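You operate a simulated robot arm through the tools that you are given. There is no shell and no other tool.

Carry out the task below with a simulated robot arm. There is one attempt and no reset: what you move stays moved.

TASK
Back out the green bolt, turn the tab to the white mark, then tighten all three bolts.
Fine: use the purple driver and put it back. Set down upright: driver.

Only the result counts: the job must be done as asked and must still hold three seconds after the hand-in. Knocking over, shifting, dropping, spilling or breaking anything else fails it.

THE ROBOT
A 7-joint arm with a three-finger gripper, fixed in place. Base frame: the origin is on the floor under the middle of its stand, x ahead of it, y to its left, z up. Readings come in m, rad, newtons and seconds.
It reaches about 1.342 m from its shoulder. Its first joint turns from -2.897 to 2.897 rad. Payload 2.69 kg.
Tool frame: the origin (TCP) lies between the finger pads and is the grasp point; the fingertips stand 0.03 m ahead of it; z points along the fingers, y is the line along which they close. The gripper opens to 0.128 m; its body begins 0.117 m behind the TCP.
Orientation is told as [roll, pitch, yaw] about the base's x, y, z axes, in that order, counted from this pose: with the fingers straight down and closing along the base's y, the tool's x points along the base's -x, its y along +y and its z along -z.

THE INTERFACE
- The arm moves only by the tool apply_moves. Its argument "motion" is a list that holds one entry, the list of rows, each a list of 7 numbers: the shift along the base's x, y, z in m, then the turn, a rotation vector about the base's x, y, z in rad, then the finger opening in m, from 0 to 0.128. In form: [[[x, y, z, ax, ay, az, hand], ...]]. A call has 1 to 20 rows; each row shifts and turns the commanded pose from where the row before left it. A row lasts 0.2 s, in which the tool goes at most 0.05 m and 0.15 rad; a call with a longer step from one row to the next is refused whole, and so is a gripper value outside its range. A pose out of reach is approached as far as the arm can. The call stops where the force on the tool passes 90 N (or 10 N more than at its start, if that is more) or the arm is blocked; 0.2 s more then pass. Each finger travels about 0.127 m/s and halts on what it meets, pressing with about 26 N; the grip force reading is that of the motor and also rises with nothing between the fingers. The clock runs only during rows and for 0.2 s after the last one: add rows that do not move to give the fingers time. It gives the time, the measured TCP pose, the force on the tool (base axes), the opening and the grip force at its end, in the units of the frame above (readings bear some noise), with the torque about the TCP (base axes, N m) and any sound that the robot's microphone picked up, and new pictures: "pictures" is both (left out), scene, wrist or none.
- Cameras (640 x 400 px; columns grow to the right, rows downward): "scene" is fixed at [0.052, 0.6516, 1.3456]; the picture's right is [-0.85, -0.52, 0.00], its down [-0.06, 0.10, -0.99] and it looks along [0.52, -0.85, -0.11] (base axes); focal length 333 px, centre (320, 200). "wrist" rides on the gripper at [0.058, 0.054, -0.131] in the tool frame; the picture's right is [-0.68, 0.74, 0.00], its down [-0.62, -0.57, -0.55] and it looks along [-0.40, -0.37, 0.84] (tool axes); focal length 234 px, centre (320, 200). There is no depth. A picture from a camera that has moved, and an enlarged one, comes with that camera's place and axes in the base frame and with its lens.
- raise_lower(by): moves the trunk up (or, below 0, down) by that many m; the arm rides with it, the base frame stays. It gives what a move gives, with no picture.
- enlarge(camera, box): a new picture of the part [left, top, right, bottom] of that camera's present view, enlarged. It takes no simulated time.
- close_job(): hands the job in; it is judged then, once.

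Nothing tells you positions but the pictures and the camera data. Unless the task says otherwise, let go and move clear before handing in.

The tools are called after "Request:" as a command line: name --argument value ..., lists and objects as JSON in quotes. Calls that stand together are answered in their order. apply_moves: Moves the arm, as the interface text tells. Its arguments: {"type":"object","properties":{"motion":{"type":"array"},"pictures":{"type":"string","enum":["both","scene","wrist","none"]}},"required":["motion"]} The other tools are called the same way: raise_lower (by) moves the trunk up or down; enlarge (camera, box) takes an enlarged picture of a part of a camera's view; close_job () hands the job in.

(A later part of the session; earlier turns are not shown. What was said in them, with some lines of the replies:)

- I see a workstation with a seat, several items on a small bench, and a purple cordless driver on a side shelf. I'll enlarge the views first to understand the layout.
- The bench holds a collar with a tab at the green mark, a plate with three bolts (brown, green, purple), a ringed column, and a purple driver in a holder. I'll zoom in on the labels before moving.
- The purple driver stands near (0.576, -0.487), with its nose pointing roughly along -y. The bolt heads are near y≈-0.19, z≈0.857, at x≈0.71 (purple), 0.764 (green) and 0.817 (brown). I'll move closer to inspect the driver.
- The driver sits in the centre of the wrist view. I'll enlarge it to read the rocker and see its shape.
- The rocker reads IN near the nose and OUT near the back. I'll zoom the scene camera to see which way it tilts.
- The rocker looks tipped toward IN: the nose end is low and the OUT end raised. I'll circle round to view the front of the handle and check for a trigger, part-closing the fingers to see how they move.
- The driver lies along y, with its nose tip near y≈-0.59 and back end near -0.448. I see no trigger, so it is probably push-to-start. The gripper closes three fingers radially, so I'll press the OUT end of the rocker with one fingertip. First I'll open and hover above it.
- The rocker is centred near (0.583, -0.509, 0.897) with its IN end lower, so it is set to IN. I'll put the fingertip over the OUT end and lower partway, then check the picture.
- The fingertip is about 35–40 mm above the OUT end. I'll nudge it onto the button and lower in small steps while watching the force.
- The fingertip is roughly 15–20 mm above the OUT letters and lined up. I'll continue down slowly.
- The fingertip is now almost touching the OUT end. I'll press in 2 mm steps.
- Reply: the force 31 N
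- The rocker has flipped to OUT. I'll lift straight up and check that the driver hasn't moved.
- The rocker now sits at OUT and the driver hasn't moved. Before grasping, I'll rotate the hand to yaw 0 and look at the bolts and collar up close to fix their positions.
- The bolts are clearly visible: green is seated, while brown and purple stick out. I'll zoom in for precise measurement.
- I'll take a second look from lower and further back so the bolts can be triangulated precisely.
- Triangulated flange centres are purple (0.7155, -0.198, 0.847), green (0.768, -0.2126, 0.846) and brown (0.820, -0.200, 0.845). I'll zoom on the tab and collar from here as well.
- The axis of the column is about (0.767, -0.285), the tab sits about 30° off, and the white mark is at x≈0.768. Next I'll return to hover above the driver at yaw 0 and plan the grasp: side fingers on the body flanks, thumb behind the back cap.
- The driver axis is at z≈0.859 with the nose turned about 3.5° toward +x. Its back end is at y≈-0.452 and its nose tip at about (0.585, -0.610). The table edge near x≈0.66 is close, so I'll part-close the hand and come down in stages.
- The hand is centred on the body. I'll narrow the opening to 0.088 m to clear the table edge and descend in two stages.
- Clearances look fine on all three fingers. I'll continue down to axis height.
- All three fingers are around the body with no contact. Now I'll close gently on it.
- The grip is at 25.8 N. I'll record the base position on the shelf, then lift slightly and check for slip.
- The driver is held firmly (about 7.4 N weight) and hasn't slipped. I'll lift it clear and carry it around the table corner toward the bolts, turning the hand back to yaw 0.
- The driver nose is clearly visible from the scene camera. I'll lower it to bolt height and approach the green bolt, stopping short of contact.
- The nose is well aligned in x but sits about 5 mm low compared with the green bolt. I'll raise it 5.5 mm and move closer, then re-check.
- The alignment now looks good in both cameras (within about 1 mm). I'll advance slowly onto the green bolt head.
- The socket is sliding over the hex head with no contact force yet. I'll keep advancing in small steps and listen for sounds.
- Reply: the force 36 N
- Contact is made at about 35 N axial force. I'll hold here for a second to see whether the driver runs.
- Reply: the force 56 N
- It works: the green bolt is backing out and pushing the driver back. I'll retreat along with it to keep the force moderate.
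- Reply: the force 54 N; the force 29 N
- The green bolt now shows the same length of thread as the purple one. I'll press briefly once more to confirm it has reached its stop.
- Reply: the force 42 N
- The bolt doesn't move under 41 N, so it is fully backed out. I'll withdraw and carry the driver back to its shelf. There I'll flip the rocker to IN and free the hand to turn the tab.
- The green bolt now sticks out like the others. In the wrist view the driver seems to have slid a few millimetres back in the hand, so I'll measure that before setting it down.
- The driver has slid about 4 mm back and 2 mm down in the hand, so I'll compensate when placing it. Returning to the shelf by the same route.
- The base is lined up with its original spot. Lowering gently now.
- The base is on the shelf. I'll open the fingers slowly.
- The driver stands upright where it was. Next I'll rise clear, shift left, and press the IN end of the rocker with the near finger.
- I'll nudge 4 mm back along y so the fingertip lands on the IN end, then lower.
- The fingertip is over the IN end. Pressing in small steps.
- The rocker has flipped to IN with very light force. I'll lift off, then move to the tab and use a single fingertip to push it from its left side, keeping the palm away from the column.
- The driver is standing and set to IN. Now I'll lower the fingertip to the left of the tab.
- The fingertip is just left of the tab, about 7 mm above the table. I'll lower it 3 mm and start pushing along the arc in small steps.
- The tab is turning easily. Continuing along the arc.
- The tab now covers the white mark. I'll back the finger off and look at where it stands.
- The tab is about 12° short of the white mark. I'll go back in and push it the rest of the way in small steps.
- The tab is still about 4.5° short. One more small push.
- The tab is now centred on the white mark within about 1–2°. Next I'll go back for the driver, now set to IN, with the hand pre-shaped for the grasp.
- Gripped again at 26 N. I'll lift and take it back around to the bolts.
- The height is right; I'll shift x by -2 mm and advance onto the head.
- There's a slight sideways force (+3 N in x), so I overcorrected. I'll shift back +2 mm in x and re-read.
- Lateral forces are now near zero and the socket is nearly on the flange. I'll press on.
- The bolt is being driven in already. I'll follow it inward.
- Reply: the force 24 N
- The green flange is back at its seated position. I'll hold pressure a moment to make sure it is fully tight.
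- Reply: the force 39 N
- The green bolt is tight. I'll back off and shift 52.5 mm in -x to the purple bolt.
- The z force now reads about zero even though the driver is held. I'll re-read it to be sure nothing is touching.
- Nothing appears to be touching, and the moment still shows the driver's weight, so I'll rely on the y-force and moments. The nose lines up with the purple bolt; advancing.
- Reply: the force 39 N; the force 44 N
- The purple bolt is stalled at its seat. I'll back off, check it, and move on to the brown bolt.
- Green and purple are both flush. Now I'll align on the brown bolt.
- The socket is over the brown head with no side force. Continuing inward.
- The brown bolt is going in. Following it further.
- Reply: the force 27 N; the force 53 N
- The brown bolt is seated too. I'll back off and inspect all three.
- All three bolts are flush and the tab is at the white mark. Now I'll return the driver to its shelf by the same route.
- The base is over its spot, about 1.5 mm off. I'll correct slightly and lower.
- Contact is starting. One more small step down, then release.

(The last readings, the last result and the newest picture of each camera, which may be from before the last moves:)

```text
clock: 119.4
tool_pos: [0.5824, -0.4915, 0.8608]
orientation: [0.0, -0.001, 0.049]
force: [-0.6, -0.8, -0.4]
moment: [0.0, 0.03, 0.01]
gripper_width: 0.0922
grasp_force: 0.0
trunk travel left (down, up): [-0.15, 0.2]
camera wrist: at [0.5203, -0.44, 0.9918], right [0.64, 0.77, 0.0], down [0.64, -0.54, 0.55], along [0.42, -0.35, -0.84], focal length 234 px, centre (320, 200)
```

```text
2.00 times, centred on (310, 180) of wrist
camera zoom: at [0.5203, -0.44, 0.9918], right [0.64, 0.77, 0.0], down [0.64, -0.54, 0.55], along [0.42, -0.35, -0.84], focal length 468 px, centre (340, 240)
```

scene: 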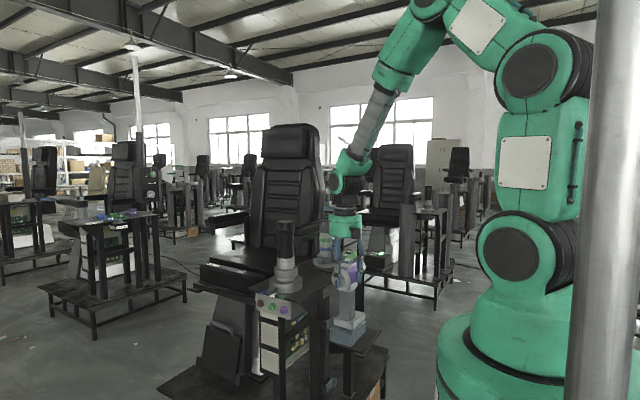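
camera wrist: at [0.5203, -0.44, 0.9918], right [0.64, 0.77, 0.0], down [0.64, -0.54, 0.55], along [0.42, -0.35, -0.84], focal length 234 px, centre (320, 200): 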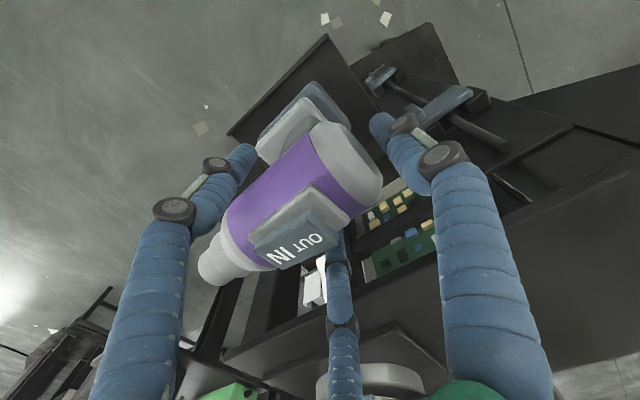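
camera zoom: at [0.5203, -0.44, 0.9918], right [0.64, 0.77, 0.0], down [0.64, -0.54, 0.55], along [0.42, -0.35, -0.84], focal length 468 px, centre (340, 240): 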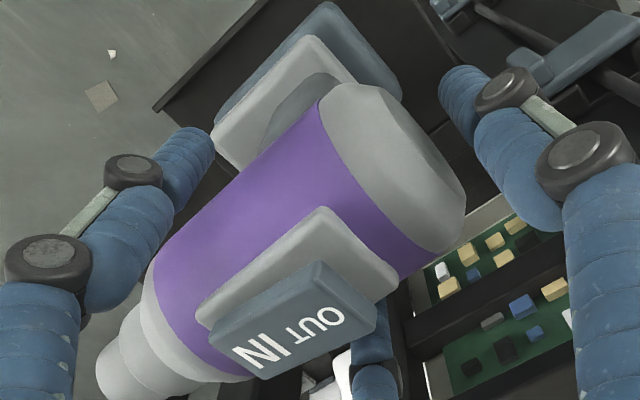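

The driver stands upright on its original spot. I'll raise the hand straight up and do a last inspection of the tab and bolts.

Request:
apply_moves --motion '[[[0, 0, 0.02, 0, 0, 0, 0.092], [0, 0, 0.03, 0, 0, 0, 0.092], [0, 0, 0.04, 0, 0, 0, 0.092], [0, 0, 0.045, 0, 0, 0, 0.092], [0, 0.04, 0.01, 0, 0, -0.049, 0.1], [0, 0.045, 0, 0, 0, 0, 0.128], [0, 0.045, 0, 0, 0, 0, 0.128], [0, 0.045, 0, 0, 0, 0, 0.128], [0, 0.045, 0, 0, 0, 0, 0.128], [0, 0.045, 0, 0, 0, 0, 0.128], [0, 0.045, 0, 0, 0, 0, 0.128], [0, 0.045, 0, 0, 0, 0, 0.128], [0, 0.035, 0, 0, 0, 0, 0.128], [0.04, 0, 0.02, 0, 0, 0, 0.128], [0.045, 0, 0.01, 0, 0, 0, 0.128], [0.045, 0, 0, 0, 0, 0, 0.128], [0.005, 0, 0, 0, 0, 0, 0.128], [0, 0, 0, 0, 0, 0, 0.128]]]'

Request:
enlarge --camera "wrist" --box '[230, 130, 350, 250]'

Request:
enlarge --camera "scene" --box '[335, 265, 385, 345]'

Request:
enlarge --camera "scene" --box '[250, 275, 300, 315]'

```text
clock: 123.2
tool_pos: [0.7203, -0.1006, 1.0358]
orientation: [0.001, 0.0, 0.001]
force: [-0.4, 0.0, -0.1]
moment: [-0.02, -0.04, -0.01]
gripper_width: 0.1278
grasp_force: 0.0
trunk travel left (down, up): [-0.15, 0.2]
camera wrist: at [0.6607, -0.0468, 1.1663], right [0.68, 0.74, 0.0], down [0.62, -0.57, 0.55], along [0.4, -0.37, -0.84], focal length 234 px, centre (320, 200)
```

scene: 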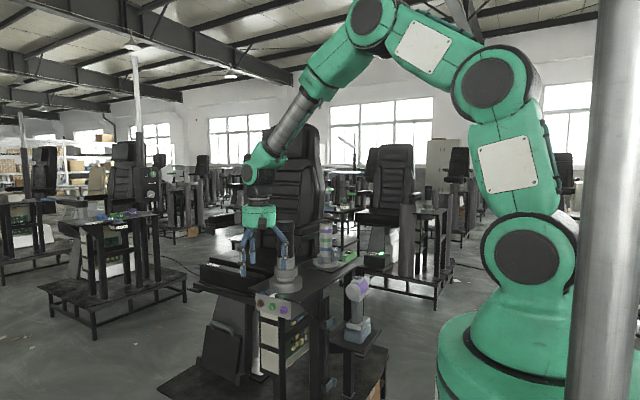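
wrist: 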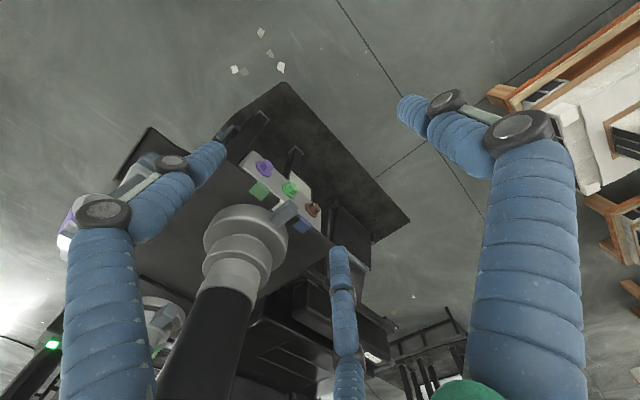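

```text
3.33 times, centred on (290, 190) of wrist
camera zoom: at [0.6607, -0.0468, 1.1663], right [0.68, 0.74, 0.0], down [0.62, -0.57, 0.55], along [0.4, -0.37, -0.84], focal length 781 px, centre (420, 233)
```

zoom: 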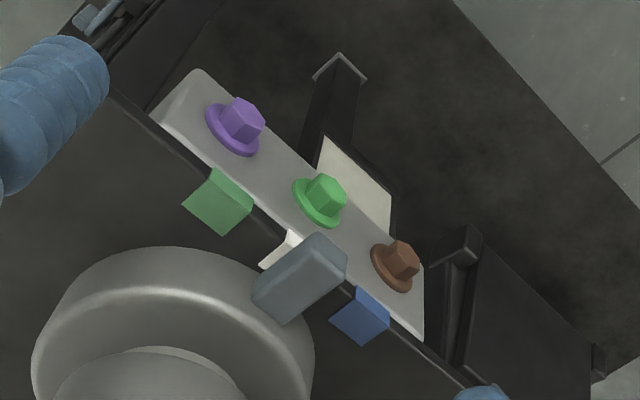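

```text
5.00 times, centred on (360, 305) of scene
camera zoom: at [0.052, 0.6516, 1.3456], right [-0.85, -0.52, 0.0], down [-0.06, 0.1, -0.99], along [0.52, -0.85, -0.11], focal length 1667 px, centre (120, -325)
```

zoom: 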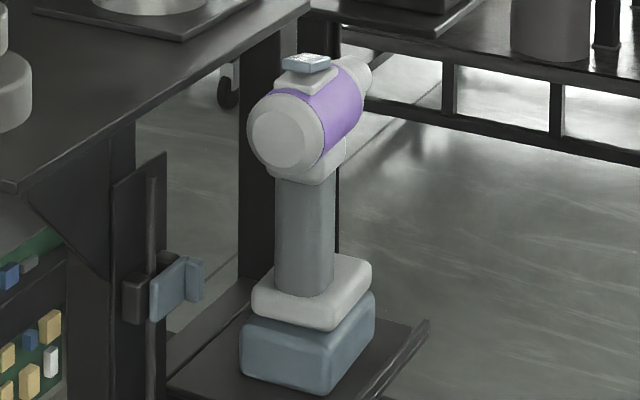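

```text
10.00 times, centred on (275, 295) of scene
camera zoom: at [0.052, 0.6516, 1.3456], right [-0.85, -0.52, 0.0], down [-0.06, 0.1, -0.99], along [0.52, -0.85, -0.11], focal length 3334 px, centre (770, -750)
```

zoom: 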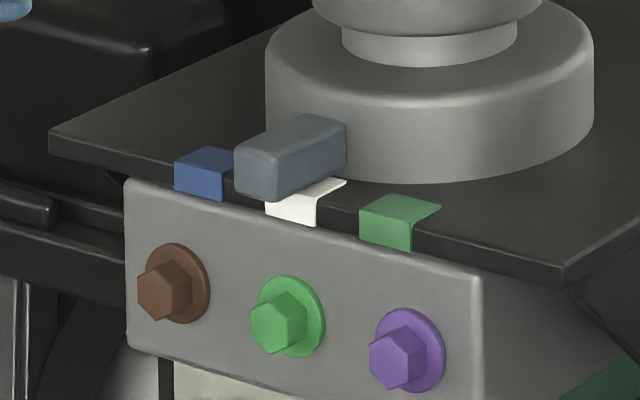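

All bolts are flush and the driver is upright. I'll check the tab's alignment with the white mark more closely.

Request:
enlarge --camera "wrist" --box '[255, 180, 315, 240]'

Request:
enlarge --camera "wrist" --box '[195, 180, 325, 310]'

```text
6.67 times, centred on (285, 210) of wrist
camera zoom: at [0.6607, -0.0468, 1.1663], right [0.68, 0.74, 0.0], down [0.62, -0.57, 0.55], along [0.4, -0.37, -0.84], focal length 1561 px, centre (553, 133)
```

zoom: 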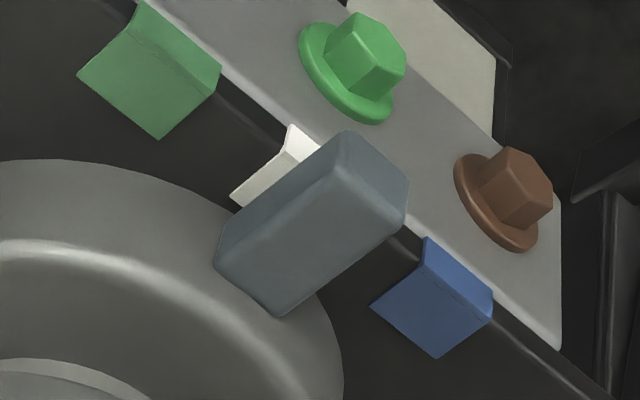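

```text
3.08 times, centred on (260, 245) of wrist
camera zoom: at [0.6607, -0.0468, 1.1663], right [0.68, 0.74, 0.0], down [0.62, -0.57, 0.55], along [0.4, -0.37, -0.84], focal length 720 px, centre (505, 62)
```

zoom: 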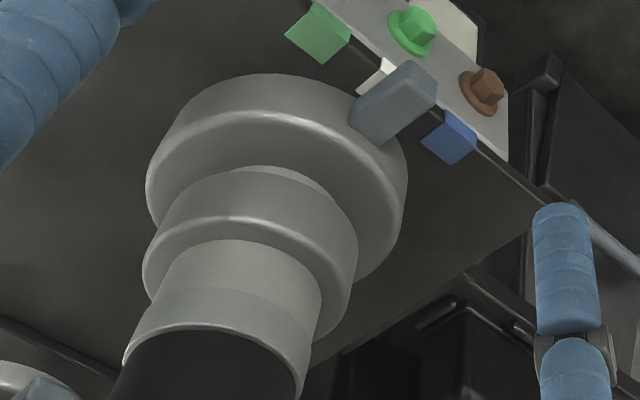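

The tab's edges run parallel to the white mark within about half a degree. Everything is in place, so I'll retreat the arm clear and take one last look.

Request:
apply_moves --motion '[[[0, 0.01, 0.04, 0, 0, 0, 0.128], [-0.02, 0.02, 0.04, 0, 0, 0, 0.128], [-0.04, 0.02, 0.02, 0, 0, 0, 0.128], [-0.04, 0.02, 0.02, 0, 0, 0, 0.128], [-0.04, 0.02, 0.02, 0, 0, 0, 0.128], [0, 0, 0, 0, 0, 0, 0.128], [0, 0, 0, 0, 0, 0, 0.128]]]'

Request:
enlarge --camera "scene" --box '[220, 210, 400, 350]'

```text
clock: 124.8
tool_pos: [0.5802, -0.0095, 1.18]
orientation: [0.001, 0.001, 0.0]
force: [0.6, -0.8, -0.9]
moment: [0.02, 0.06, 0.02]
gripper_width: 0.128
grasp_force: 0.2
trunk travel left (down, up): [-0.15, 0.2]
camera wrist: at [0.5218, 0.0452, 1.3103], right [0.68, 0.74, 0.0], down [0.62, -0.57, 0.55], along [0.4, -0.37, -0.84], focal length 234 px, centre (320, 200)
```

scene: 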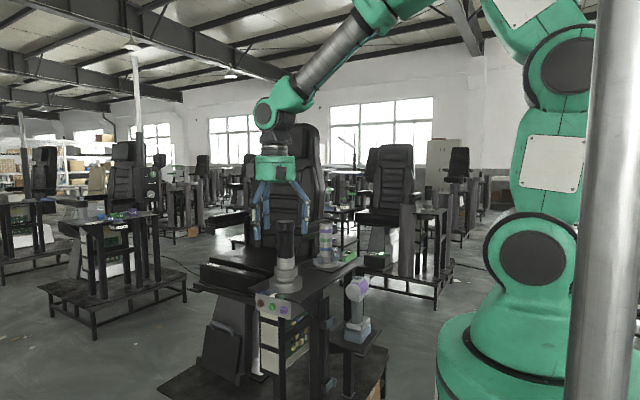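
wrist: 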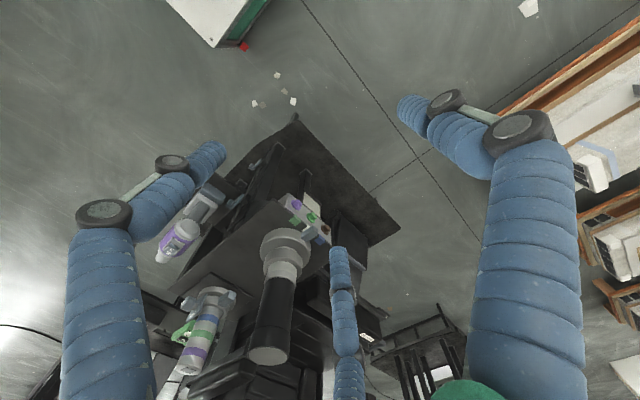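

```text
2.86 times, centred on (310, 280) of scene
camera zoom: at [0.052, 0.6516, 1.3456], right [-0.85, -0.52, 0.0], down [-0.06, 0.1, -0.99], along [0.52, -0.85, -0.11], focal length 952 px, centre (349, -29)
```

zoom: 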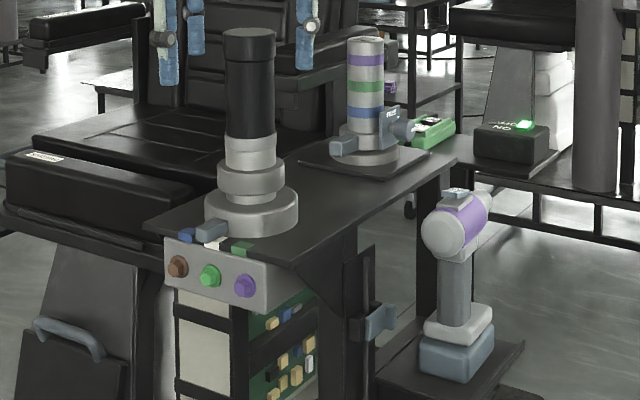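

The tab is on the white mark, all three bolts are seated, the driver stands upright on its shelf, and the arm is clear. Nothing else was disturbed, so I'm handing in the job.

Request:
close_job

```text
The job is handed in.
```

I handed the job in with every step done. The hand-in returned no result, so what follows is what the cameras and force readings showed.

- **Green bolt:** it was backed out fully before I touched the tab. It came out as far as the other two and didn't move when pressed again.
- **Tab:** it is turned from the green mark to the white mark. My best close-up reading puts it within about half a degree, and my rougher estimates were within about 3°.
- **Bolts:** green, purple and brown are all tightened. Their flanges sit flush with no thread showing, and none moved further under about 40–50 N of push.
- **Driver:** I used only the purple driver. It stands upright on its shelf within a millimetre or two of where it started, with the switch on IN as I found it.

I saw nothing else knocked or shifted. The hand let go and the arm was well clear before hand-in.
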